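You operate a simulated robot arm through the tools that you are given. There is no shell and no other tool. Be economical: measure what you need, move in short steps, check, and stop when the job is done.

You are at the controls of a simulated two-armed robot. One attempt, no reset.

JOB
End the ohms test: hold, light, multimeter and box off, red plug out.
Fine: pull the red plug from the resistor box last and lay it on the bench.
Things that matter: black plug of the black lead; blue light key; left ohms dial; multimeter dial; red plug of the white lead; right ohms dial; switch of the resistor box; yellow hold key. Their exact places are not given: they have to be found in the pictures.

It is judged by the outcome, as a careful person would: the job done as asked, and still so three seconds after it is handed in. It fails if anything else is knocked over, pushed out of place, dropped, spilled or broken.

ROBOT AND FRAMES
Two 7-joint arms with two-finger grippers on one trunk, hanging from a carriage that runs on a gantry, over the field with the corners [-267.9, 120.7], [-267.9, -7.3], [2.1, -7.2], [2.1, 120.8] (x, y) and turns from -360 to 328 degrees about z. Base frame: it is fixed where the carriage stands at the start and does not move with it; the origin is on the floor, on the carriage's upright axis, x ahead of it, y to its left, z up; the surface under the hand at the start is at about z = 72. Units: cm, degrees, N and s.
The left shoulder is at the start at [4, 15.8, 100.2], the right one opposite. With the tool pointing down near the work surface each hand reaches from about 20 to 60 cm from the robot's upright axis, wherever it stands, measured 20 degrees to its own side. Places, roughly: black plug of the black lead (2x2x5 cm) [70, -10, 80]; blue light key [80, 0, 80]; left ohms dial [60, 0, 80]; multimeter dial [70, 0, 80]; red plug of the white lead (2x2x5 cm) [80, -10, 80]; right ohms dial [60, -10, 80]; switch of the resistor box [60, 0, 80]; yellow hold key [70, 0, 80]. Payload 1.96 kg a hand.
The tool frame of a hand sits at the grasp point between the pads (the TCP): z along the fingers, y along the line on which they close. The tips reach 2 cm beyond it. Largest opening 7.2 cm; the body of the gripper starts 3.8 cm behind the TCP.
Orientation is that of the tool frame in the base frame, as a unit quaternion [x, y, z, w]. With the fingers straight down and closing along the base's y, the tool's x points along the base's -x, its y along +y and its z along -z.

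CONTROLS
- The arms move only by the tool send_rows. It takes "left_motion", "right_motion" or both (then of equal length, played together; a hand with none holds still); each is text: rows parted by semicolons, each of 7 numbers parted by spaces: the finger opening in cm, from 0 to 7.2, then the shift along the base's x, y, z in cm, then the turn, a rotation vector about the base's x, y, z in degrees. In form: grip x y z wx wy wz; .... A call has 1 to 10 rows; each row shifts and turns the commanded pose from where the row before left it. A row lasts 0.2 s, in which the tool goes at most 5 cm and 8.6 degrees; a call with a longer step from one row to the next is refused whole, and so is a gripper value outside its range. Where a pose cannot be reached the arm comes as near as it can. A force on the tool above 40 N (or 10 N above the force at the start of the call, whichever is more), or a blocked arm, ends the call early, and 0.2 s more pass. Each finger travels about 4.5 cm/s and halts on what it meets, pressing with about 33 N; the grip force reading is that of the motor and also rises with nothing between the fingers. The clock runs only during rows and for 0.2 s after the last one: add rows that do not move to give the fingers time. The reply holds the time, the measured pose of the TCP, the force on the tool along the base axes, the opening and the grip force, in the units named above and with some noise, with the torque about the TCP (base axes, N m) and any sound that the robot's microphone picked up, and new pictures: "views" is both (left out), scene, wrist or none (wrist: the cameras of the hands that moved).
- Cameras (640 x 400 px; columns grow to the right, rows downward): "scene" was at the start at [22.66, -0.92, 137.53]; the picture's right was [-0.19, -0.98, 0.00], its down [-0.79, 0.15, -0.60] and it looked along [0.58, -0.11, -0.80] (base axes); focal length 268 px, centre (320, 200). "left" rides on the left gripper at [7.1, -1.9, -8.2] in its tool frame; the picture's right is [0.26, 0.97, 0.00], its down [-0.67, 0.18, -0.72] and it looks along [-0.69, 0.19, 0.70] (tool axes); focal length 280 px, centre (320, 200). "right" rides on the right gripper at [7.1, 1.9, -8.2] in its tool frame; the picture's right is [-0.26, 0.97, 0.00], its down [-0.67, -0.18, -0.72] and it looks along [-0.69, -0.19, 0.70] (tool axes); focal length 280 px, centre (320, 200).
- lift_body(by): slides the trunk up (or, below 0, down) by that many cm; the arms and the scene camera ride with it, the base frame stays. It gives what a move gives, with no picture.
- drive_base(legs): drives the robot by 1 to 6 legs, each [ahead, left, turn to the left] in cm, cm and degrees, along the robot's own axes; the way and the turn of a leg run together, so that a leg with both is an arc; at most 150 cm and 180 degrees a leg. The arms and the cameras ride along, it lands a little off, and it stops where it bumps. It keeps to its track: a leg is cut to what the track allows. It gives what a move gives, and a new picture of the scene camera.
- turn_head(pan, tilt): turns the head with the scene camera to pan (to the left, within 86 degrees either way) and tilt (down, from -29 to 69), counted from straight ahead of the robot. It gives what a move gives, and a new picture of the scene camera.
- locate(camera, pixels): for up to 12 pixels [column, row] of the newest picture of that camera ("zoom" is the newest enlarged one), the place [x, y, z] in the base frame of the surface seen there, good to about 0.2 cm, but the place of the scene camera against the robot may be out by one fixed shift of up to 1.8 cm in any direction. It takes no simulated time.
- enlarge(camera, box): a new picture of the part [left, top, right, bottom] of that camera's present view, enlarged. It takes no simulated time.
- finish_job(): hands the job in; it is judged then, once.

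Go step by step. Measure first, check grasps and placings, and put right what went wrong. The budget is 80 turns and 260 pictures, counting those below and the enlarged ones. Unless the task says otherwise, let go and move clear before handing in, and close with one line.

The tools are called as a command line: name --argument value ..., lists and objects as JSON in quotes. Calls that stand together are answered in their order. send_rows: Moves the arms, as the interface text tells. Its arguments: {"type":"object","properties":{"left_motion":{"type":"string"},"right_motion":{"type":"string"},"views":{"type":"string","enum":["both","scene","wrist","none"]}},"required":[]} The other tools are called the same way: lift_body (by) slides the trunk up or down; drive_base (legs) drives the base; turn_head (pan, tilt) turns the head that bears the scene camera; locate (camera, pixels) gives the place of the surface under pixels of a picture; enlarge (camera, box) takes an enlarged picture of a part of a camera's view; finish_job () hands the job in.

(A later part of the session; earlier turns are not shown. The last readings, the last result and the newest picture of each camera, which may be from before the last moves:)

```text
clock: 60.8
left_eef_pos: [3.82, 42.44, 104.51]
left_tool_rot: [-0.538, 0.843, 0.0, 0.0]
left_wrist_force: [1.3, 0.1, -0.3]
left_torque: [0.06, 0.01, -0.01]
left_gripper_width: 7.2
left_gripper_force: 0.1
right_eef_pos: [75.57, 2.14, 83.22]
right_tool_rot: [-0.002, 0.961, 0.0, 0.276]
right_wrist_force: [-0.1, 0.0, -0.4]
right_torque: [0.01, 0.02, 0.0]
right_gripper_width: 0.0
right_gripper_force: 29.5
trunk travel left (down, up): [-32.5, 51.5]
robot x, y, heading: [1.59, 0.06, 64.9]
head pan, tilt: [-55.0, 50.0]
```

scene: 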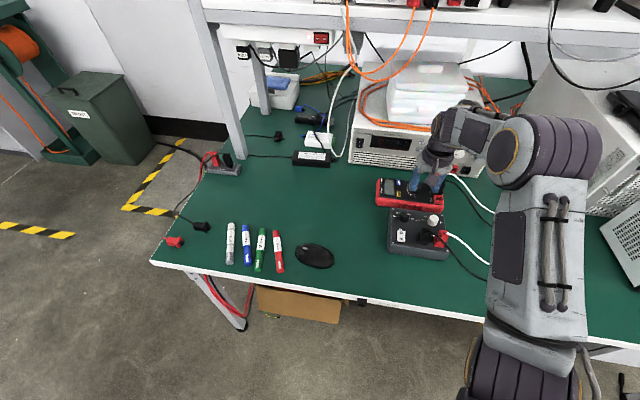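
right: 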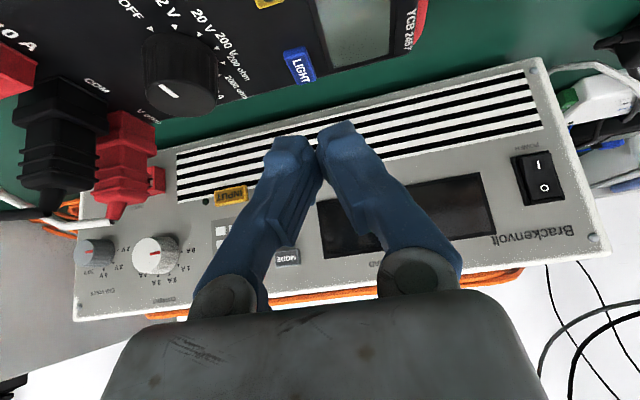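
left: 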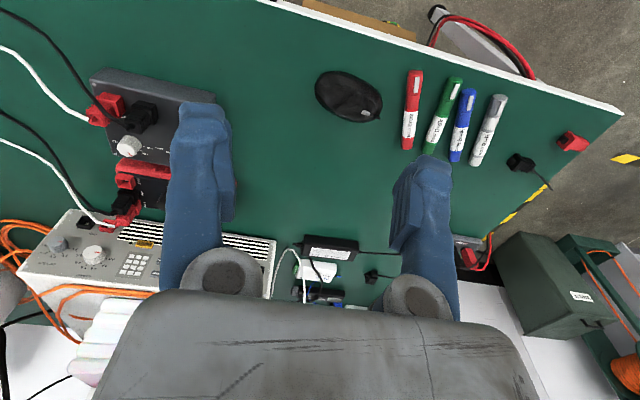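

send_rows --right_motion "0 0.8 -0.1 -1.5 0 0 0;0 0 0 -1.5 0 0 0;0 0 0 -1.1 0 0 0;0 0 0 -0.3 0 0 0;0 0 0 -0.2 0 0 0;0 0 0 0 0 0 0;0 0 0 1.5 0 0 0;0 0 0 1.5 0 0 0;0 -0.8 0 1.6 0 0 0;0 0 0 0 0 0 0" --views "wrist"

```text
clock: 63.0
left_eef_pos: [3.92, 42.38, 104.43]
left_tool_rot: [-0.537, 0.843, 0.001, 0.0]
left_wrist_force: [1.0, 0.0, -0.2]
left_torque: [-0.02, -0.02, 0.02]
left_gripper_width: 7.21
left_gripper_force: 0.1
right_eef_pos: [75.38, 2.14, 83.08]
right_tool_rot: [-0.001, 0.961, -0.002, 0.276]
right_wrist_force: [-0.4, -0.1, -0.4]
right_torque: [-0.02, 0.04, -0.01]
right_gripper_width: 0.0
right_gripper_force: 29.4
trunk travel left (down, up): [-32.5, 51.5]
robot x, y, heading: [1.61, -0.02, 64.9]
head pan, tilt: [-55.0, 50.0]
heard: click
```

right: 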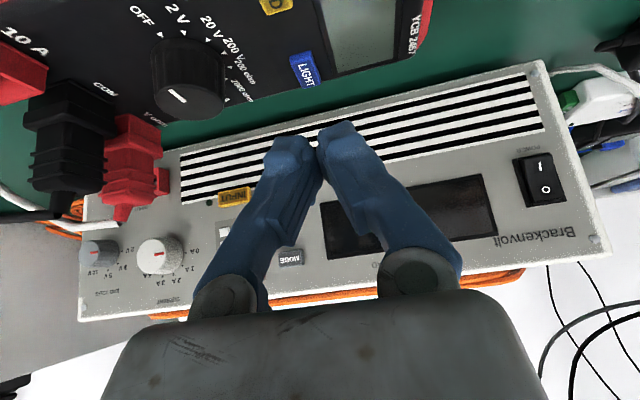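

No visible effect with the meter off. To keep the count of presses odd (toggled once from the start), I press LIGHT one more time and then leave the keys.

send_rows --right_motion "0 0.9 -0.1 -1.5 0 0 0;0 0 0 -1.5 0 0 0;0 0 0 -1.0 0 0 0;0 0 0 -0.3 0 0 0;0 0 0 -0.15 0 0 0;0 0 0 0 0 0 0;0 0 0 1.5 0 0 0;0 0 0 1.5 0 0 0;0 -0.9 0 1.6 0 0 0;0 0 0 0 0 0 0" --views "wrist"

enlarge --camera "right" --box '[280, 0, 440, 100]'

```text
clock: 65.2
left_eef_pos: [3.8, 42.51, 104.5]
left_tool_rot: [-0.537, 0.843, 0.0, 0.0]
left_wrist_force: [-0.8, -0.1, 0.4]
left_torque: [0.01, -0.02, 0.02]
left_gripper_width: 7.18
left_gripper_force: 0.0
right_eef_pos: [75.52, 1.94, 83.24]
right_tool_rot: [-0.001, 0.961, -0.002, 0.275]
right_wrist_force: [0.2, -0.6, 0.1]
right_torque: [-0.02, 0.01, 0.0]
right_gripper_width: 0.04
right_gripper_force: 29.4
trunk travel left (down, up): [-32.5, 51.5]
robot x, y, heading: [1.72, -0.19, 64.8]
head pan, tilt: [-55.0, 50.0]
heard: click
```

right: 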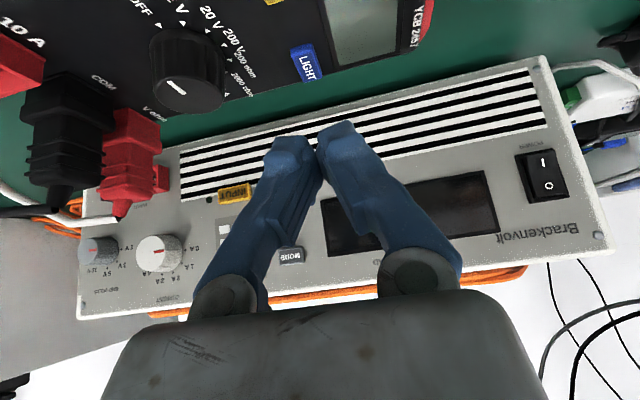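

```text
4.00 times, centred on (360, 50) of right
```

zoom: 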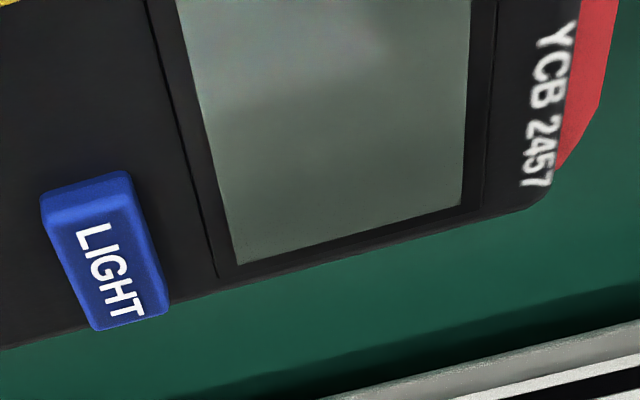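

The multimeter is off, blank and the keys intact. Next is the box switch: I back the hand off upright to look at the resistor box.

send_rows --right_motion "0 -1 0 4 0 0 0;0 -4 0 1 0 8 0;0 -4 0 1 0 8 0;0 -4 0 0 0 8 0;0 -4 0 0 0 8 0;0 -4.5 0 0 0 0 0;0 -3 -1 0 0 0 0;0 0 0 0 0 0 0" --views "both"

enlarge --camera "right" --box '[220, 30, 440, 190]'

```text
clock: 67.0
left_eef_pos: [3.75, 42.53, 104.41]
left_tool_rot: [-0.537, 0.844, 0.001, 0.0]
left_wrist_force: [0.5, 1.0, 0.2]
left_torque: [0.01, -0.01, 0.04]
left_gripper_width: 7.18
left_gripper_force: 0.0
right_eef_pos: [51.07, 1.02, 89.02]
right_tool_rot: [-0.001, 1.0, -0.001, 0.0]
right_wrist_force: [0.0, 0.8, 0.5]
right_torque: [0.0, -0.01, -0.02]
right_gripper_width: 0.0
right_gripper_force: 29.7
trunk travel left (down, up): [-32.5, 51.5]
robot x, y, heading: [1.8, -0.24, 65.0]
head pan, tilt: [-55.0, 50.0]
```

scene: 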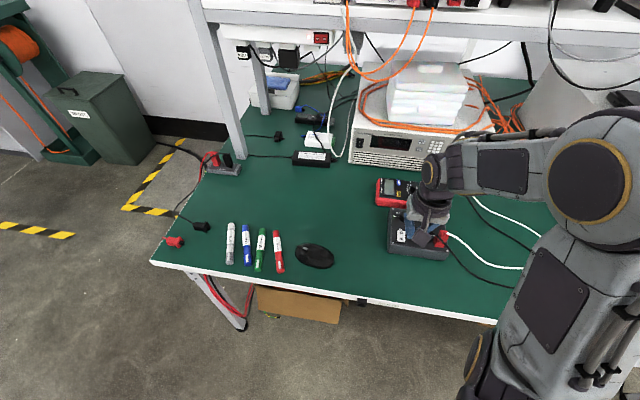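
right: 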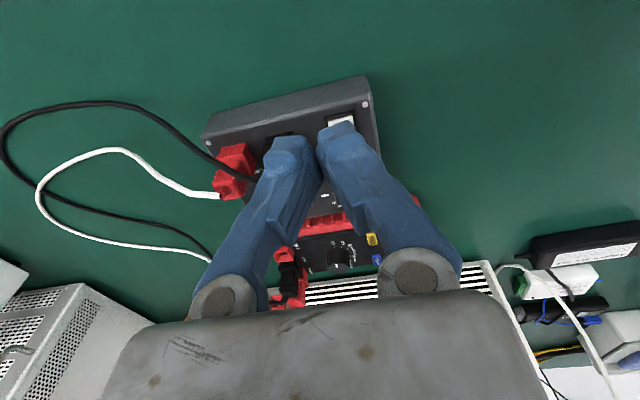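

```text
2.50 times, centred on (330, 110) of right
```

zoom: 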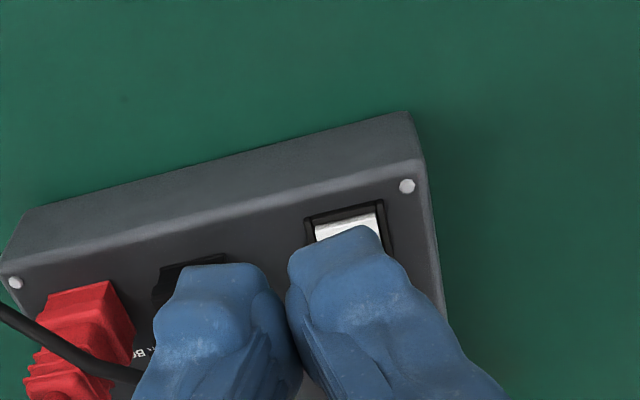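

The fingers hide the switch. I shift the hand 6 cm left for a clear look.

send_rows --right_motion "0 -1 3 0 0 0 0;0 0 3.5 0 0 0 0;0 0 0 0 0 0 0" --views "wrist"

enlarge --camera "right" --box '[110, 80, 310, 210]'

```text
clock: 67.8
left_eef_pos: [3.85, 42.44, 104.55]
left_tool_rot: [-0.538, 0.843, 0.0, 0.0]
left_wrist_force: [0.0, -0.2, -0.1]
left_torque: [0.03, -0.01, 0.05]
left_gripper_width: 7.21
left_gripper_force: 0.1
right_eef_pos: [49.8, 7.52, 89.12]
right_tool_rot: [-0.002, 1.0, -0.002, 0.0]
right_wrist_force: [-0.5, -0.4, 0.3]
right_torque: [0.01, 0.02, -0.02]
right_gripper_width: 0.01
right_gripper_force: 29.9
trunk travel left (down, up): [-32.5, 51.5]
robot x, y, heading: [1.8, 0.2, 65.1]
head pan, tilt: [-55.0, 50.0]
```

right: 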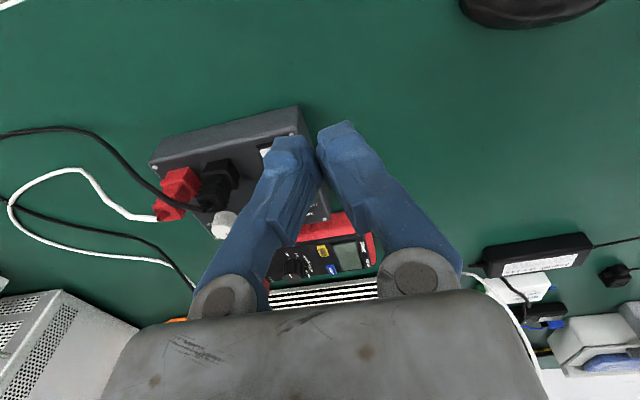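

```text
3.08 times, centred on (210, 145) of right
```

zoom: 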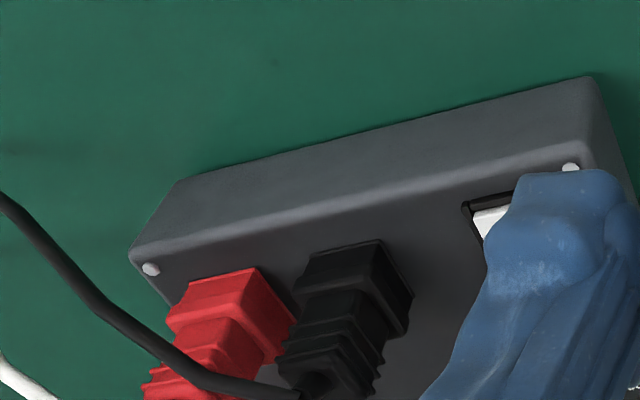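

Still hidden. I open the fingers wide and back off so that the switch appears between them.

send_rows --right_motion "3 -1.5 -3 1 0 0 0;6 -1.5 -3 1 0 0 0;7.2 0 0 0 0 0 0;7.2 0 0 0 0 0 0" --views "wrist"

enlarge --camera "right" --box '[220, 80, 420, 210]'

```text
clock: 68.8
left_eef_pos: [3.81, 42.28, 104.61]
left_tool_rot: [-0.537, 0.843, 0.0, 0.0]
left_wrist_force: [-0.3, -0.4, 0.9]
left_torque: [0.0, 0.0, -0.01]
left_gripper_width: 7.2
left_gripper_force: 0.0
right_eef_pos: [47.06, 1.37, 91.16]
right_tool_rot: [-0.001, 1.0, 0.0, -0.001]
right_wrist_force: [-0.6, -0.2, 0.3]
right_torque: [-0.01, 0.03, 0.0]
right_gripper_width: 7.21
right_gripper_force: 0.1
trunk travel left (down, up): [-32.5, 51.5]
robot x, y, heading: [2.0, 0.27, 65.0]
head pan, tilt: [-55.0, 50.0]
```

right: 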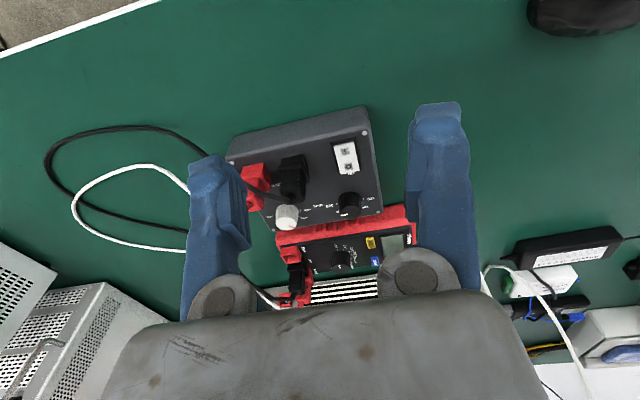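

```text
3.08 times, centred on (320, 145) of right
```

zoom: 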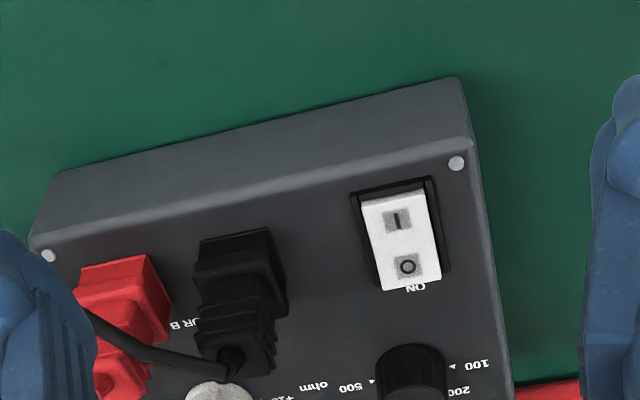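

Now the rocker is clear, with I near and O far. I measure it and the plugs.

locate --camera "zoom" --pixels '[[397, 220], [408, 266], [392, 200], [412, 285], [365, 230], [443, 240], [387, 283], [430, 300], [113, 290], [130, 270], [155, 285], [100, 345]]'

enlarge --camera "right" --box '[225, 130, 325, 210]'

```text
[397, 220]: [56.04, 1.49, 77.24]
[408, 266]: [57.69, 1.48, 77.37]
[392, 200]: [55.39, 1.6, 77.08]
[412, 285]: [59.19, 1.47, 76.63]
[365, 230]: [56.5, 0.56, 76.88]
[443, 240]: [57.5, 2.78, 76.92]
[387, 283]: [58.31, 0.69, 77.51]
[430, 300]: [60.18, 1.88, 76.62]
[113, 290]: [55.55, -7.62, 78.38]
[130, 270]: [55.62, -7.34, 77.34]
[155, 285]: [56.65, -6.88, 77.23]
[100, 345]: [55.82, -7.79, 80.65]
```

```text
5.00 times, centred on (275, 170) of right
```

zoom: 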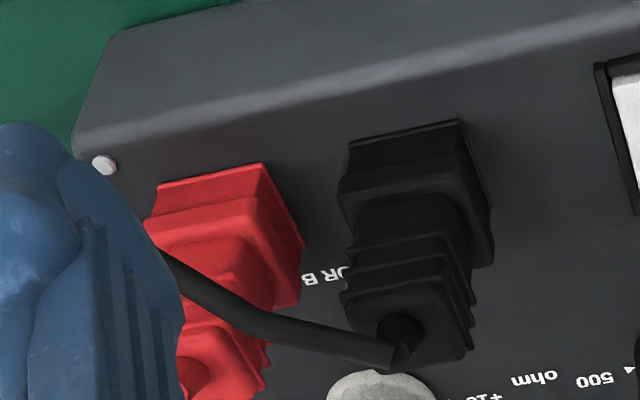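

The I side (near, z 77.1) is down and O (x 57.7, z 77.45) is up, so it's on. I close the fingers and press the O end at about (58.2, 1.6).

send_rows --right_motion "4 2.8 0 0 0 0 0;1 2.8 0.1 0 0 0 0;0 2.8 0.1 -2 0 0 0;0 2.7 0 -3 0 0 0;0 0 0 -3 0 0 0;0 0 0 -2.5 0 0 0;0 0 0 -1 0 0 0;0 0 0 -0.4 0 0 0;0 0 0 0 0 0 0" --views "wrist"

```text
clock: 70.8
left_eef_pos: [3.77, 42.35, 104.49]
left_tool_rot: [-0.537, 0.844, 0.001, 0.0]
left_wrist_force: [0.6, 0.6, 0.0]
left_torque: [-0.01, 0.02, 0.03]
left_gripper_width: 7.19
left_gripper_force: 0.0
right_eef_pos: [58.03, 1.72, 78.99]
right_tool_rot: [-0.002, 1.0, 0.0, 0.0]
right_wrist_force: [0.6, -0.4, -0.3]
right_torque: [0.0, -0.01, 0.01]
right_gripper_width: 0.0
right_gripper_force: 29.7
trunk travel left (down, up): [-32.5, 51.5]
robot x, y, heading: [1.51, 0.12, 65.2]
head pan, tilt: [-55.0, 50.0]
```

right: 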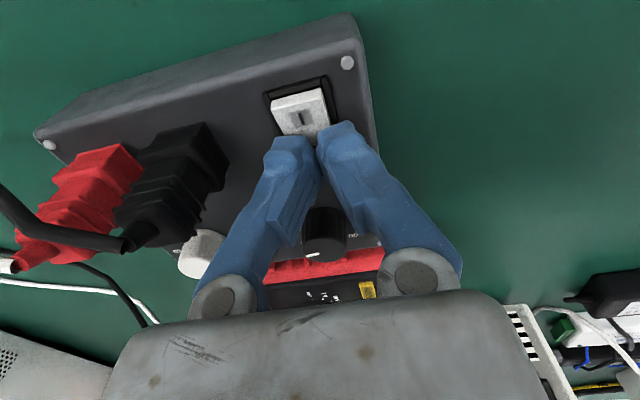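

Contact is just about there and the I side is becoming visible raised. I press a bit deeper, then rise.

send_rows --right_motion "0 0 0 -0.2 0 0 0;0 0 0 -0.2 0 0 0;0 0 0 -0.1 0 0 0;0 0 0 0 0 0 0" --views "none"

send_rows --right_motion "0 0 0 2.5 0 0 0;0 0 0 4 0 0 0;0 -4.5 0 3 0 0 0;4 -4.5 0 0 0 0 0;7.2 -2.5 0 0 0 0 0;7.2 0 0 0 0 0 0;7.2 0 0 0 0 0 0" --views "wrist"

enlarge --camera "right" --box '[220, 80, 420, 210]'

```text
clock: 71.3
left_eef_pos: [3.78, 42.37, 104.53]
left_tool_rot: [-0.538, 0.843, 0.0, 0.0]
left_wrist_force: [0.3, -0.6, -0.3]
left_torque: [0.01, 0.02, -0.02]
left_gripper_width: 7.21
left_gripper_force: 0.0
right_eef_pos: [58.16, 1.68, 79.06]
right_tool_rot: [-0.003, 1.0, 0.0, 0.001]
right_wrist_force: [-7.1, -1.1, 25.0]
right_torque: [-0.03, 0.26, -0.1]
right_gripper_width: 0.6
right_gripper_force: 29.5
trunk travel left (down, up): [-32.5, 51.5]
robot x, y, heading: [1.63, 0.29, 64.9]
head pan, tilt: [-55.0, 50.0]
stopped in row 2 (right hand): the force on the tool passed its limit at 46 N (the readings are from after the stop); the commanded pose is now the measured one
```

```text
refused: row 3 steps farther than a row can; nothing moved
```

```text
3.08 times, centred on (320, 145) of right
```

zoom: 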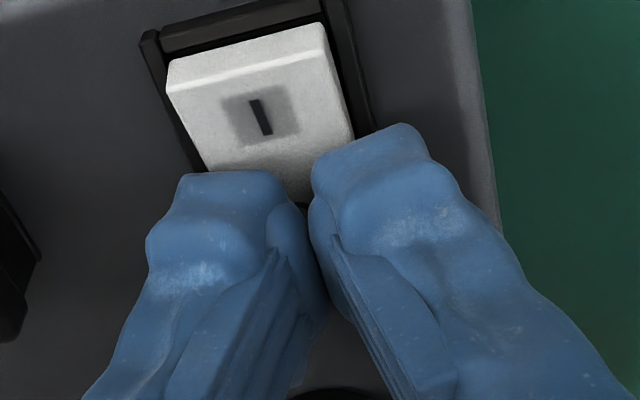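

The I side now stands up clear of its frame, so the rocker has tipped to O. I rise and check.

send_rows --right_motion "0 0 0 2.5 0 0 0;0 0 0 4 0 0 0;0 -3.5 0 3 0 0 0;4 -4.5 0 0 0 0 0;7.2 -3.5 0 1 0 0 0;7.2 0 0 0 0 0 0;7.2 0 0 0 0 0 0" --views "wrist"

enlarge --camera "right" --box '[220, 80, 420, 210]'

```text
clock: 73.0
left_eef_pos: [3.68, 42.43, 104.51]
left_tool_rot: [-0.537, 0.844, 0.0, 0.0]
left_wrist_force: [0.4, 0.3, -1.2]
left_torque: [-0.01, 0.04, 0.01]
left_gripper_width: 7.19
left_gripper_force: 0.1
right_eef_pos: [46.24, 1.92, 89.16]
right_tool_rot: [-0.003, 1.0, 0.0, 0.001]
right_wrist_force: [-0.6, -0.9, -0.6]
right_torque: [0.0, 0.01, 0.02]
right_gripper_width: 7.2
right_gripper_force: 0.2
trunk travel left (down, up): [-32.5, 51.5]
robot x, y, heading: [1.64, 0.21, 65.1]
head pan, tilt: [-55.0, 50.0]
```

right: 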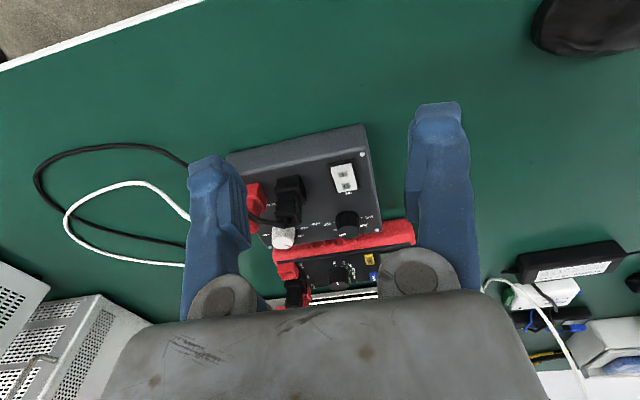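

```text
3.08 times, centred on (320, 145) of right
```

zoom: 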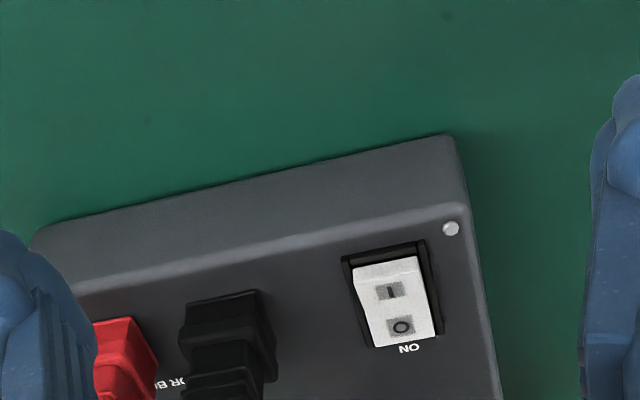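

I verify the rocker's tilt by heights.

locate --camera "zoom" --pixels '[[391, 275], [401, 325], [388, 262], [404, 340], [450, 228]]'

send_rows --right_motion "7.2 0 -4 1 0 0 0;7.2 0 -4 0 0 0 0;7.2 0 0 0 0 0 0" --views "wrist"

enlarge --camera "right" --box '[240, 80, 440, 210]'

```text
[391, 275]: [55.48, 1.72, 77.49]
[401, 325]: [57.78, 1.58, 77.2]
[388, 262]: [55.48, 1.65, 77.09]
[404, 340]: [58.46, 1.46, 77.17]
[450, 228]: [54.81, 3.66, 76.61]
```

```text
clock: 73.8
left_eef_pos: [3.79, 42.47, 104.48]
left_tool_rot: [-0.538, 0.843, 0.0, 0.0]
left_wrist_force: [-0.1, 0.0, -0.1]
left_torque: [0.04, 0.0, 0.01]
left_gripper_width: 7.21
left_gripper_force: 0.0
right_eef_pos: [46.09, -6.04, 90.2]
right_tool_rot: [-0.002, 1.0, 0.0, 0.001]
right_wrist_force: [-0.3, -0.7, -0.8]
right_torque: [-0.03, -0.05, 0.04]
right_gripper_width: 7.22
right_gripper_force: 0.1
trunk travel left (down, up): [-32.5, 51.5]
robot x, y, heading: [1.44, 0.05, 65.1]
head pan, tilt: [-55.0, 50.0]
```

right: 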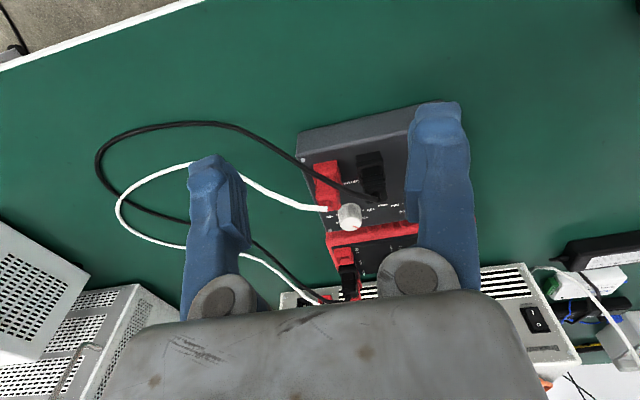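

```text
3.08 times, centred on (340, 145) of right
```

zoom: 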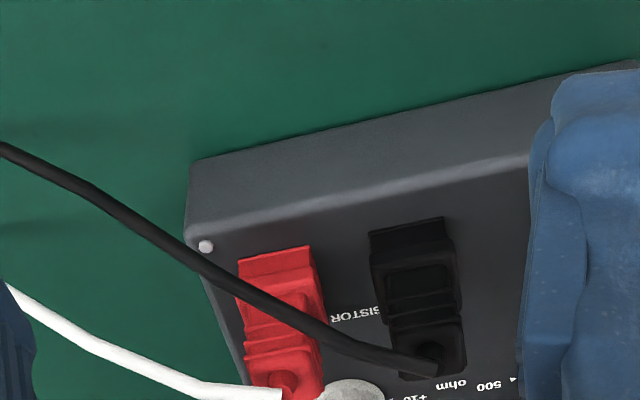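

The box switch is off (I side 77.5, O side 77.2). Now the red plug: I measure it and both cables near it.

locate --camera "zoom" --pixels '[[275, 258], [280, 300], [290, 340], [283, 378], [245, 255], [312, 250], [205, 268], [260, 308], [320, 340], [420, 355], [255, 392], [425, 285]]'

enlarge --camera "right" --box '[290, 140, 400, 240]'

enlarge --camera "scene" --box '[380, 190, 560, 300]'

```text
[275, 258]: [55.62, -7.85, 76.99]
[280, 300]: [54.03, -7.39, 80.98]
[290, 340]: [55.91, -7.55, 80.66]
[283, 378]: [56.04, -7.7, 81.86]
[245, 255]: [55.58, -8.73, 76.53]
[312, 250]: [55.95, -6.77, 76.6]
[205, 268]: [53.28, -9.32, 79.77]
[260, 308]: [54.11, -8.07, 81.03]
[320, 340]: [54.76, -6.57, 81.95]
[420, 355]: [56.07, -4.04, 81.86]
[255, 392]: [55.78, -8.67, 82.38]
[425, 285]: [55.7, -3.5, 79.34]
```

```text
4.00 times, centred on (345, 190) of right
```

zoom: 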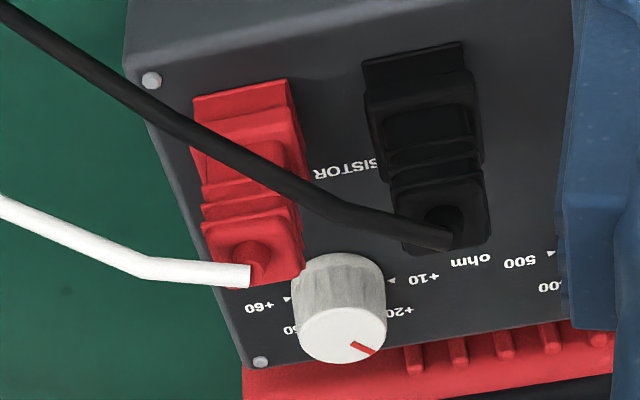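

```text
3.56 times, centred on (470, 245) of scene
```

zoom: 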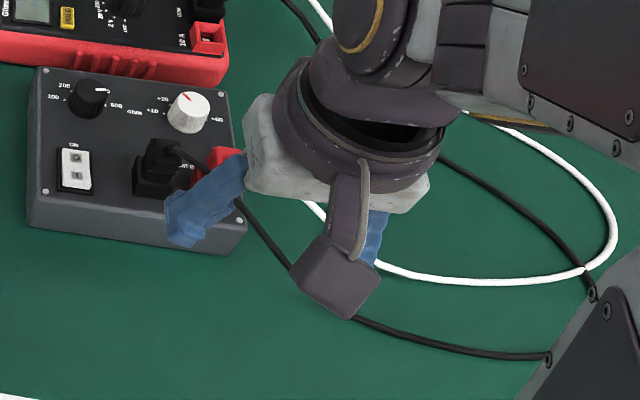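

The plug's centre is about (56.6, -7.7), top z 82. The black cable passes in front at x 54–55, z 81–82, and the white one leaves toward -y at x 55.8. So I grip along y at x 56.95, coming straight down; first I hover above to check.

send_rows --right_motion "5 3.7 -0.6 0 0 0 0;3.6 3.7 -0.6 0 0 0 0;3.6 3.4 -0.5 0 0 0 0;3.6 0 0 -3 0 0 0;3.6 0 0 -1.5 0 0 0;3.6 0 0 0 0 0 0" --views "both"

enlarge --camera "right" --box '[200, 40, 440, 200]'

```text
clock: 75.2
left_eef_pos: [3.72, 42.53, 104.48]
left_tool_rot: [-0.536, 0.844, 0.001, 0.0]
left_wrist_force: [0.2, -0.5, -0.6]
left_torque: [0.0, -0.01, 0.02]
left_gripper_width: 7.18
left_gripper_force: 0.1
right_eef_pos: [56.95, -7.81, 85.82]
right_tool_rot: [-0.003, 1.0, 0.0, 0.0]
right_wrist_force: [0.1, 0.5, -0.5]
right_torque: [-0.01, -0.03, 0.03]
right_gripper_width: 3.59
right_gripper_force: 0.0
trunk travel left (down, up): [-32.5, 51.5]
robot x, y, heading: [1.41, 0.25, 65.1]
head pan, tilt: [-55.0, 50.0]
```

scene: 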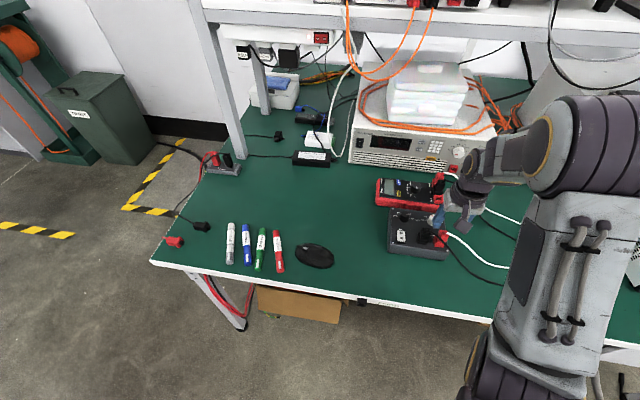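
right: 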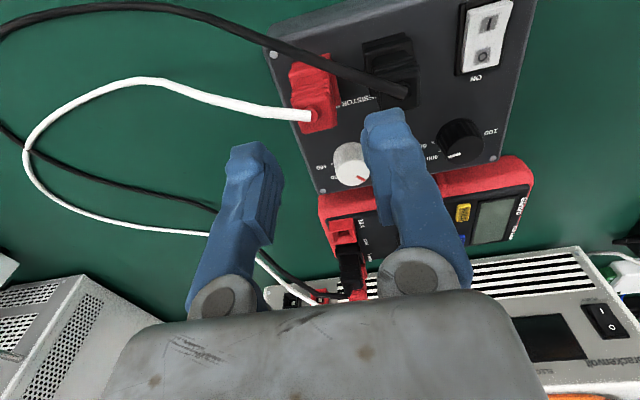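

```text
2.50 times, centred on (320, 120) of right
```

zoom: 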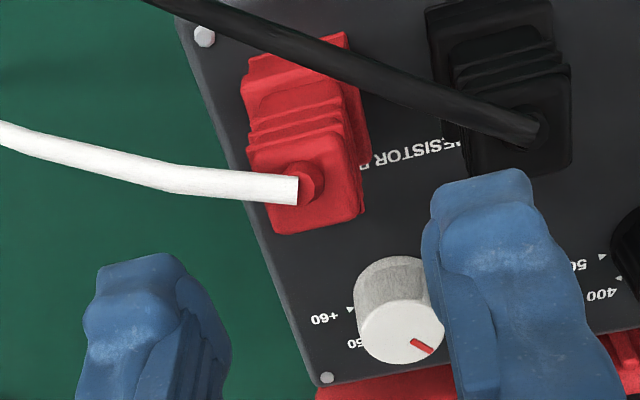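

I measure the plug's top face and the cables again from this closer view.

locate --camera "zoom" --pixels '[[265, 220], [360, 210], [320, 225], [345, 170], [255, 185], [220, 180], [160, 178], [100, 155], [290, 40], [380, 85], [450, 105], [310, 170]]'

```text
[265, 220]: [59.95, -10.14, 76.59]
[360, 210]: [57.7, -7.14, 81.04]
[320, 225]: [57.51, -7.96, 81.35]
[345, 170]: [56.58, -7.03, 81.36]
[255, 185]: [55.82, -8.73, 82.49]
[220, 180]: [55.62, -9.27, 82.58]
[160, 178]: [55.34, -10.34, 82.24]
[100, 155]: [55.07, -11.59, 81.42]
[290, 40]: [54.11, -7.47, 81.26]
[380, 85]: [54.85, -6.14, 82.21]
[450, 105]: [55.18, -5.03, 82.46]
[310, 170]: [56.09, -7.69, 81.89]
```

Grip target: TCP (57.05, -7.7, 80.1), clear of the white cable (x up to 56.05) and the black one. I descend and close.

send_rows --right_motion "3.6 0.1 0.1 -2.5 0 0 0;3.6 0 0 -2 0 0 0;3.6 0 0 -1.2 0 0 0;3.6 0 0 0 0 0 0;0.8 0 0 0 0 0 0;0.8 0 0 0 0 0 0;0.8 0 0 0 0 0 0;0.8 0 0 0 0 0 0" --views "wrist"

enlarge --camera "right" --box '[200, 60, 440, 220]'

```text
clock: 75.7
left_eef_pos: [3.75, 42.4, 104.6]
left_tool_rot: [-0.537, 0.844, 0.0, 0.0]
left_wrist_force: [-0.4, 0.4, 0.6]
left_torque: [0.02, 0.03, 0.0]
left_gripper_width: 7.21
left_gripper_force: 0.0
right_eef_pos: [57.22, -7.88, 83.03]
right_tool_rot: [-0.004, 1.0, 0.0, 0.0]
right_wrist_force: [-2.7, -1.2, 10.2]
right_torque: [0.32, 0.05, 0.1]
right_gripper_width: 3.58
right_gripper_force: 0.0
trunk travel left (down, up): [-32.5, 51.5]
robot x, y, heading: [1.61, 0.08, 64.9]
head pan, tilt: [-55.0, 50.0]
stopped in row 2 (right hand): the force on the tool passed its limit at 77 N (the readings are from after the stop); the commanded pose is now the measured one
```

right: 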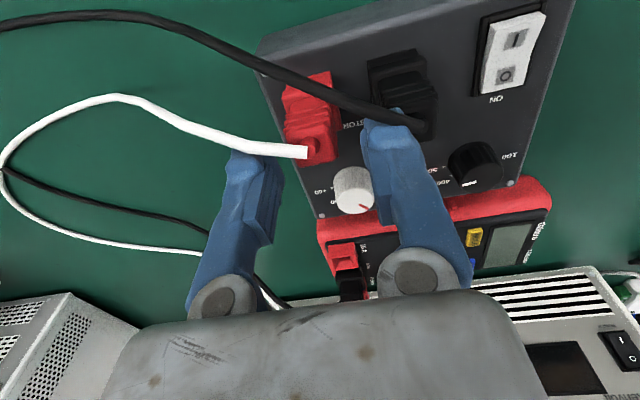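

```text
2.50 times, centred on (320, 140) of right
```

zoom: 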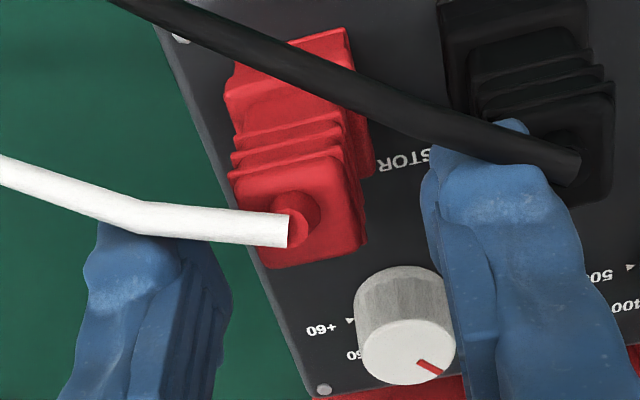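

The left finger met something on the black side (torque +x; probably the black cable or its plug). I rise, narrow the opening to 2.7, shift 0.25 further back and check.

send_rows --right_motion "3.6 0 0 2 0 0 0;2.7 0.2 0.13 0 0 0 0;2.7 0 0 0 0 0 0" --views "wrist"

enlarge --camera "right" --box '[220, 50, 440, 190]'

locate --camera "zoom" --pixels '[[232, 100], [310, 150], [540, 130], [500, 100], [585, 170], [210, 200], [340, 200], [280, 205], [245, 215], [320, 235], [250, 270], [520, 165]]'

```text
clock: 76.5
left_eef_pos: [3.7, 42.31, 104.5]
left_tool_rot: [-0.537, 0.844, 0.0, -0.001]
left_wrist_force: [0.5, 0.5, -0.3]
left_torque: [0.01, -0.03, -0.01]
left_gripper_width: 7.2
left_gripper_force: 0.0
right_eef_pos: [57.47, -7.57, 84.91]
right_tool_rot: [-0.004, 1.0, 0.0, 0.0]
right_wrist_force: [-0.4, -0.3, 0.9]
right_torque: [-0.02, -0.01, 0.02]
right_gripper_width: 2.68
right_gripper_force: 0.2
trunk travel left (down, up): [-32.5, 51.5]
robot x, y, heading: [1.6, 0.34, 64.7]
head pan, tilt: [-55.0, 50.0]
```

right: 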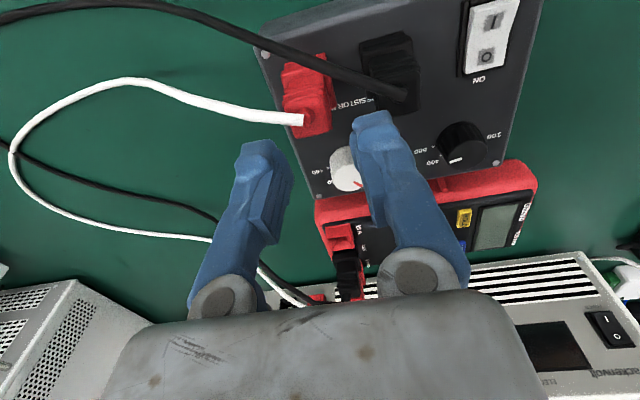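

```text
2.86 times, centred on (330, 120) of right
```

zoom: 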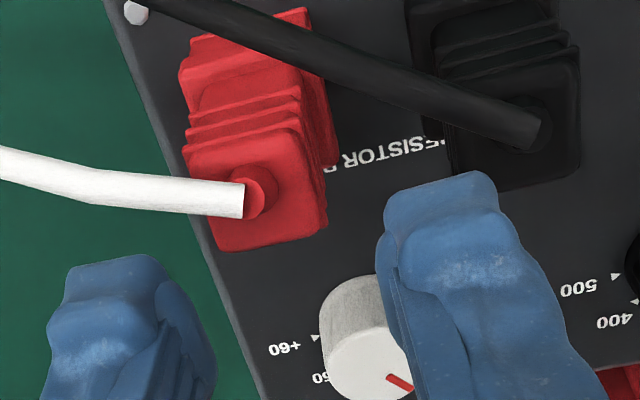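

```text
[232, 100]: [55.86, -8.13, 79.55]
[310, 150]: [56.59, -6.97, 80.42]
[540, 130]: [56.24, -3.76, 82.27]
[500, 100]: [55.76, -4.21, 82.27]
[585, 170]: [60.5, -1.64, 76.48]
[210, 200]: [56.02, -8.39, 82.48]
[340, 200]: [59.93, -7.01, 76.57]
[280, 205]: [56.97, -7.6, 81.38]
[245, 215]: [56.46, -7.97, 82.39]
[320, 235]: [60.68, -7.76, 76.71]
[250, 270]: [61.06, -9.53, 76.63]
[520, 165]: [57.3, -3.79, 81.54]
```

The black plug reaches to about y -4.7, so the earlier finger was grazing it. With opening 2.7 at y -7.72 there's clearance both sides; I go down and close.

send_rows --right_motion "2.7 -0.05 -0.15 -2 0 0 0;2.7 0 0 -1.2 0 0 0;2.7 0 0 -0.8 0 0 0;2.7 0 0 -0.7 0 0 0;2.7 0 0 0 0 0 0;0.5 0 0 0 0 0 0;0.5 0 0 0 0 0 0;0.5 0 0 0 0 0 0;0.5 0 0 0 0 0 0" --views "wrist"

enlarge --camera "right" --box '[220, 50, 440, 190]'

```text
clock: 78.5
left_eef_pos: [3.69, 42.33, 104.52]
left_tool_rot: [-0.537, 0.843, -0.001, -0.001]
left_wrist_force: [-0.2, -0.1, -0.7]
left_torque: [0.03, -0.01, 0.01]
left_gripper_width: 7.21
left_gripper_force: 0.1
right_eef_pos: [57.09, -7.8, 80.16]
right_tool_rot: [-0.004, 1.0, 0.0, -0.001]
right_wrist_force: [-4.6, -5.9, -2.7]
right_torque: [-0.08, 0.05, -0.09]
right_gripper_width: 1.72
right_gripper_force: 32.7
trunk travel left (down, up): [-32.5, 51.5]
robot x, y, heading: [1.83, -0.36, 65.2]
head pan, tilt: [-55.0, 50.0]
```

right: 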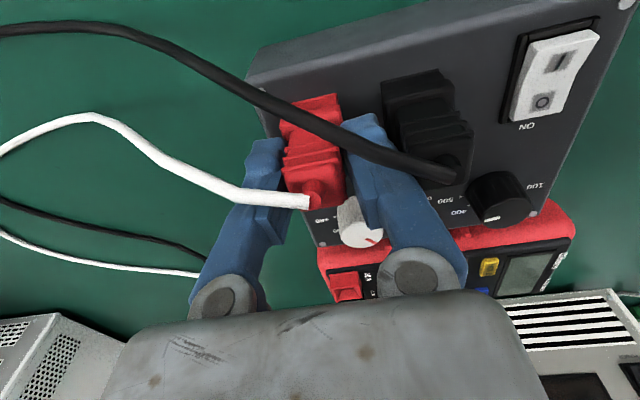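

```text
2.86 times, centred on (330, 120) of right
```

zoom: 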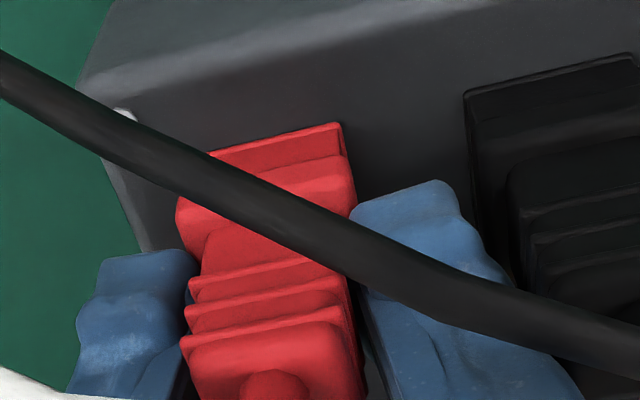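

The red plug is held (opening 1.72). I pull it straight up.

send_rows --right_motion "0.5 0 0 0.5 0 0 0;0.5 0 0 0.5 0 0 0;0.5 0 0 0.7 0 0 0;0.5 0 0 1 0 0 0;0.5 0 0 1.5 0 0 0;0.5 0 0 1.5 0 0 0;0.5 0 0 1 0 0 0;0.5 0 0 0 0 0 0" --views "both"

enlarge --camera "scene" --box '[360, 150, 560, 290]'

```text
clock: 80.3
left_eef_pos: [3.83, 42.39, 104.42]
left_tool_rot: [-0.537, 0.843, 0.0, 0.0]
left_wrist_force: [-0.6, -0.5, 0.2]
left_torque: [-0.01, 0.02, -0.02]
left_gripper_width: 7.21
left_gripper_force: 0.1
right_eef_pos: [57.24, -7.83, 87.04]
right_tool_rot: [-0.003, 1.0, 0.0, 0.0]
right_wrist_force: [0.0, -0.6, -0.4]
right_torque: [0.02, 0.03, 0.01]
right_gripper_width: 1.72
right_gripper_force: 32.7
trunk travel left (down, up): [-32.5, 51.5]
robot x, y, heading: [1.22, -0.14, 64.9]
head pan, tilt: [-55.0, 50.0]
```

scene: 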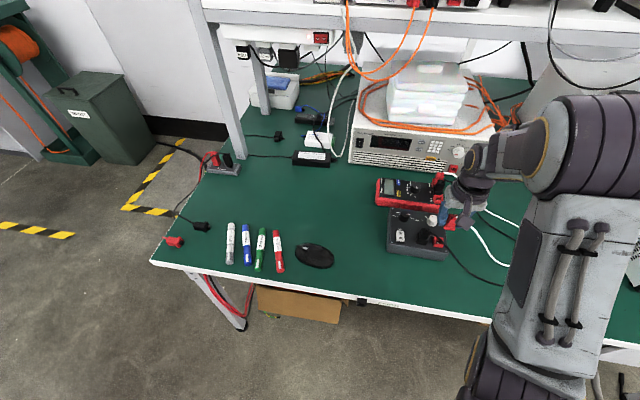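
right: 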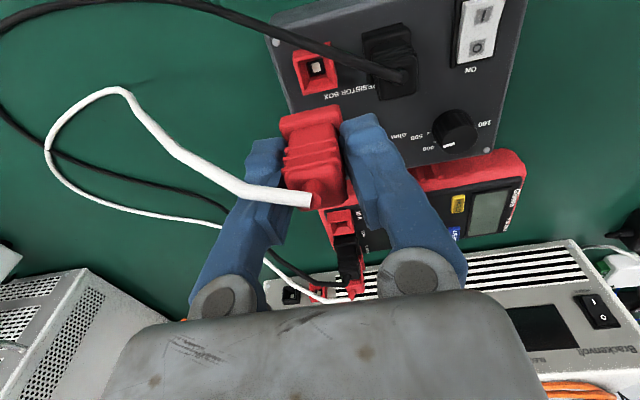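

```text
2.86 times, centred on (460, 220) of scene
```

zoom: 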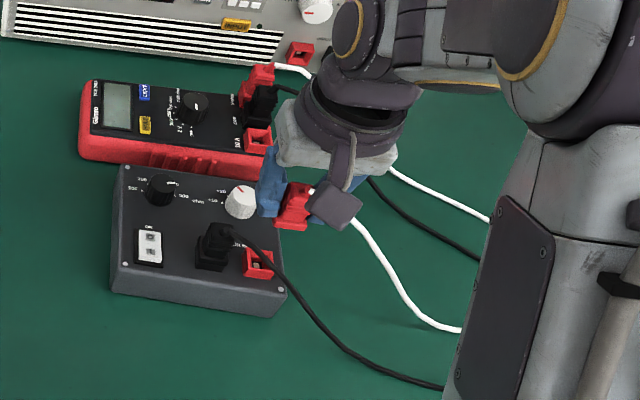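

The plug is out and the socket empty. I look for a free bench spot right of the box among the cables.

locate --camera "right" --pixels '[[170, 100], [200, 120], [120, 60], [230, 60], [150, 20], [48, 155], [85, 168], [110, 90], [180, 155], [230, 95], [60, 60], [200, 190]]'

```text
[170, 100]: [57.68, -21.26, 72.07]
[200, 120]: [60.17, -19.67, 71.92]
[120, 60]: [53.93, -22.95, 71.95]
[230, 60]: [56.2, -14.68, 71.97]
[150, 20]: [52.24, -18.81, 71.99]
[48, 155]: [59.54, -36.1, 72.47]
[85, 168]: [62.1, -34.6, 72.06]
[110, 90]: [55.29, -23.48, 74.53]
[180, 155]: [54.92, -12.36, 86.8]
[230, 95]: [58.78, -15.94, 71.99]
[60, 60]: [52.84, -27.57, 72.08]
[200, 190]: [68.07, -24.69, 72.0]
```

The bench around (60–64, -17) is free. I carry the plug there at height, tilting the hand 32° so the plug will lie down softly, then look.

send_rows --right_motion "0.5 1.5 -3.1 0 0 0 0;0.5 1.9 -3.1 0 0 0 0;0.5 1.9 -3.1 0 0 0 0;0.5 0 0 -1 0 -8 0;0.5 0 0 -1 0 -8 0;0.5 0 0 -1.5 0 -8 0;0.5 0 0 -1.5 0 -8 0;0.5 0 0 0 0 0 0" --views "both"

enlarge --camera "scene" --box '[380, 150, 580, 290]'

```text
clock: 82.1
left_eef_pos: [3.77, 42.47, 104.37]
left_tool_rot: [-0.538, 0.843, 0.0, 0.0]
left_wrist_force: [-0.1, -0.6, -0.5]
left_torque: [0.01, 0.0, 0.01]
left_gripper_width: 7.22
left_gripper_force: 0.1
right_eef_pos: [62.65, -17.25, 81.88]
right_tool_rot: [-0.004, 0.961, 0.0, 0.277]
right_wrist_force: [-0.9, 0.3, -0.6]
right_torque: [0.0, -0.01, 0.01]
right_gripper_width: 1.73
right_gripper_force: 32.7
trunk travel left (down, up): [-32.5, 51.5]
robot x, y, heading: [1.34, 0.02, 65.1]
head pan, tilt: [-55.0, 50.0]
```

scene: 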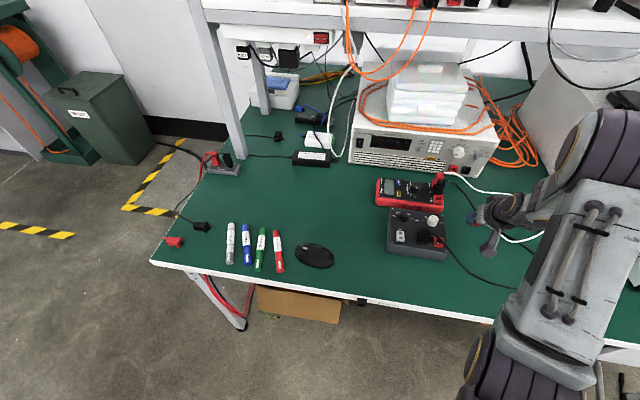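
right: 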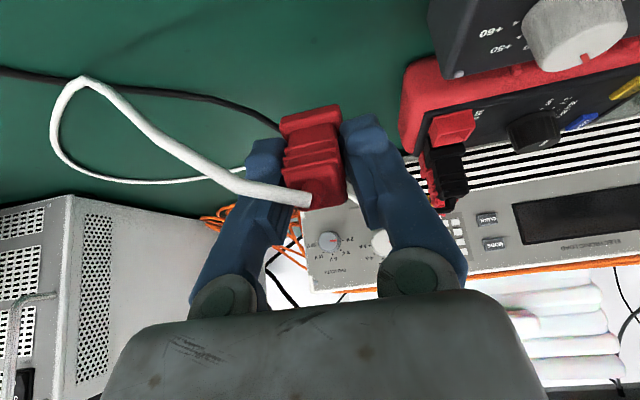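

```text
2.86 times, centred on (480, 220) of scene
```

zoom: 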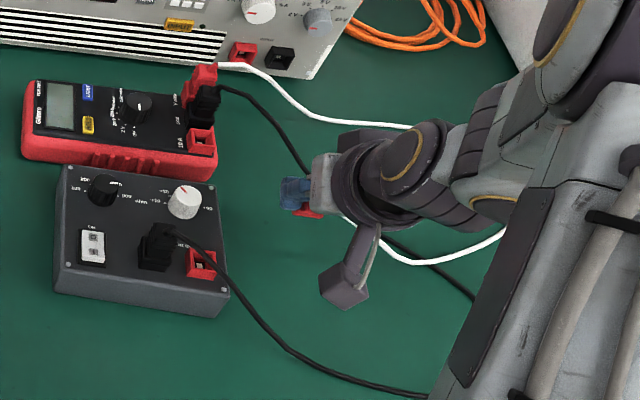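

The black cable of the multimeter runs nearby. I locate it relative to the landing spot.

locate --camera "right" --pixels '[[50, 74], [120, 91], [180, 95], [230, 105], [270, 125], [300, 122], [325, 110], [200, 40], [280, 60]]'

```text
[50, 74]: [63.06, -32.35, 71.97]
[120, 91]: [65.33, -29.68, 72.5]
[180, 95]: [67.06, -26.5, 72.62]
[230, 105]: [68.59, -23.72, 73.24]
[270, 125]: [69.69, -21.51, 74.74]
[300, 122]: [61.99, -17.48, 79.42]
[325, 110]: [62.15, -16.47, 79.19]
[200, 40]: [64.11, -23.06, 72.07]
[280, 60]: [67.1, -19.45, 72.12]
```

The cable is well behind (x ≥ 69). I lower to z about 77.5 and look.

send_rows --right_motion "0.5 -0.5 0 -2 0 0 0;0.5 0 0 -1.5 0 0 0;0.5 0 0 -0.8 0 0 0;0.5 0 0 0 0 0 0" --views "wrist"

enlarge --camera "scene" --box '[440, 180, 540, 260]'

```text
clock: 83.1
left_eef_pos: [3.79, 42.36, 104.53]
left_tool_rot: [-0.538, 0.843, 0.0, 0.0]
left_wrist_force: [1.2, 0.0, -0.6]
left_torque: [0.01, 0.04, 0.0]
left_gripper_width: 7.19
left_gripper_force: 0.0
right_eef_pos: [62.32, -17.07, 77.41]
right_tool_rot: [-0.004, 0.961, -0.001, 0.275]
right_wrist_force: [-0.3, 0.1, 0.0]
right_torque: [0.0, 0.0, 0.02]
right_gripper_width: 1.73
right_gripper_force: 33.2
trunk travel left (down, up): [-32.5, 51.5]
robot x, y, heading: [1.54, 0.21, 65.1]
head pan, tilt: [-55.0, 50.0]
```

right: 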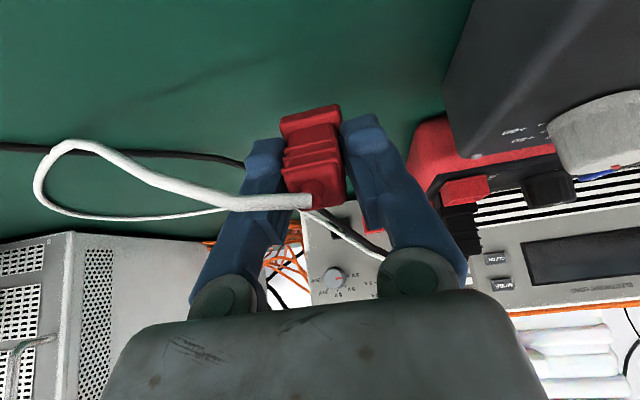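

```text
5.00 times, centred on (490, 220) of scene
```

zoom: 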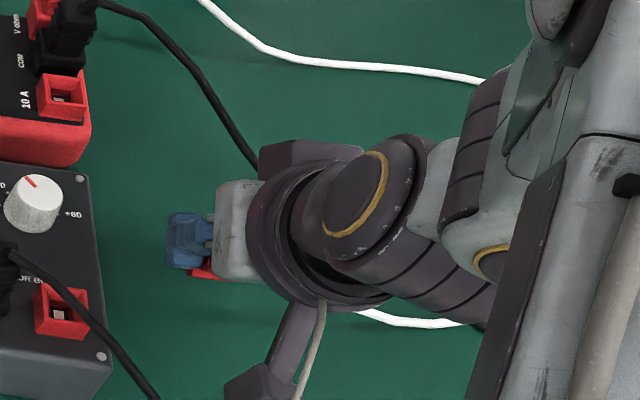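

No contact yet. I go lower in small steps.

send_rows --right_motion "0.5 0 0 -0.5 0 0 0;0.5 0 0 -0.4 0 0 0;0.5 0 0 -0.3 0 0 0;0.5 0 0 0 0 0 0" --views "wrist"

enlarge --camera "right" --box '[220, 70, 420, 210]'

locate --camera "right" --pixels '[[310, 118], [310, 106], [300, 100], [300, 140], [315, 170]]'

```text
clock: 84.1
left_eef_pos: [3.71, 42.42, 104.49]
left_tool_rot: [-0.537, 0.844, 0.0, 0.0]
left_wrist_force: [-0.4, 0.4, -0.2]
left_torque: [-0.01, -0.01, -0.01]
left_gripper_width: 7.21
left_gripper_force: 0.1
right_eef_pos: [62.17, -17.15, 76.31]
right_tool_rot: [-0.004, 0.961, -0.001, 0.276]
right_wrist_force: [-0.5, 0.7, 0.2]
right_torque: [0.01, 0.0, -0.03]
right_gripper_width: 1.75
right_gripper_force: 32.8
trunk travel left (down, up): [-32.5, 51.5]
robot x, y, heading: [1.64, 0.22, 64.9]
head pan, tilt: [-55.0, 50.0]
```

right: 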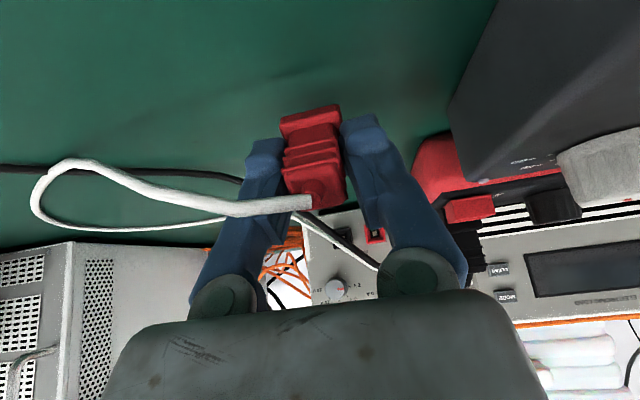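

```text
2.86 times, centred on (320, 140) of right
```

zoom: 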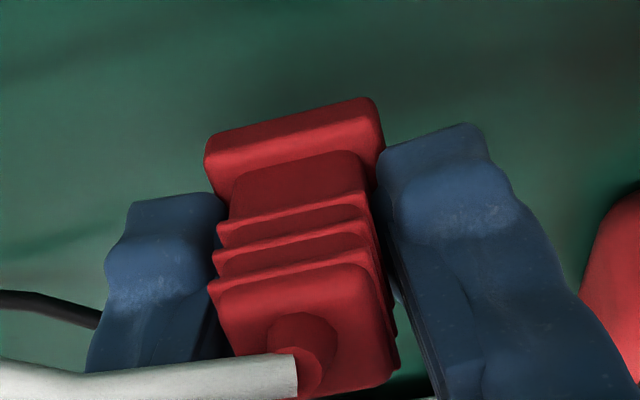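

```text
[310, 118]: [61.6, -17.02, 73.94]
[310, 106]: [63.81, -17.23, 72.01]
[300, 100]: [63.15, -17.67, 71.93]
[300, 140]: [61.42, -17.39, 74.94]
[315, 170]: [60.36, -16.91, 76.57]
```

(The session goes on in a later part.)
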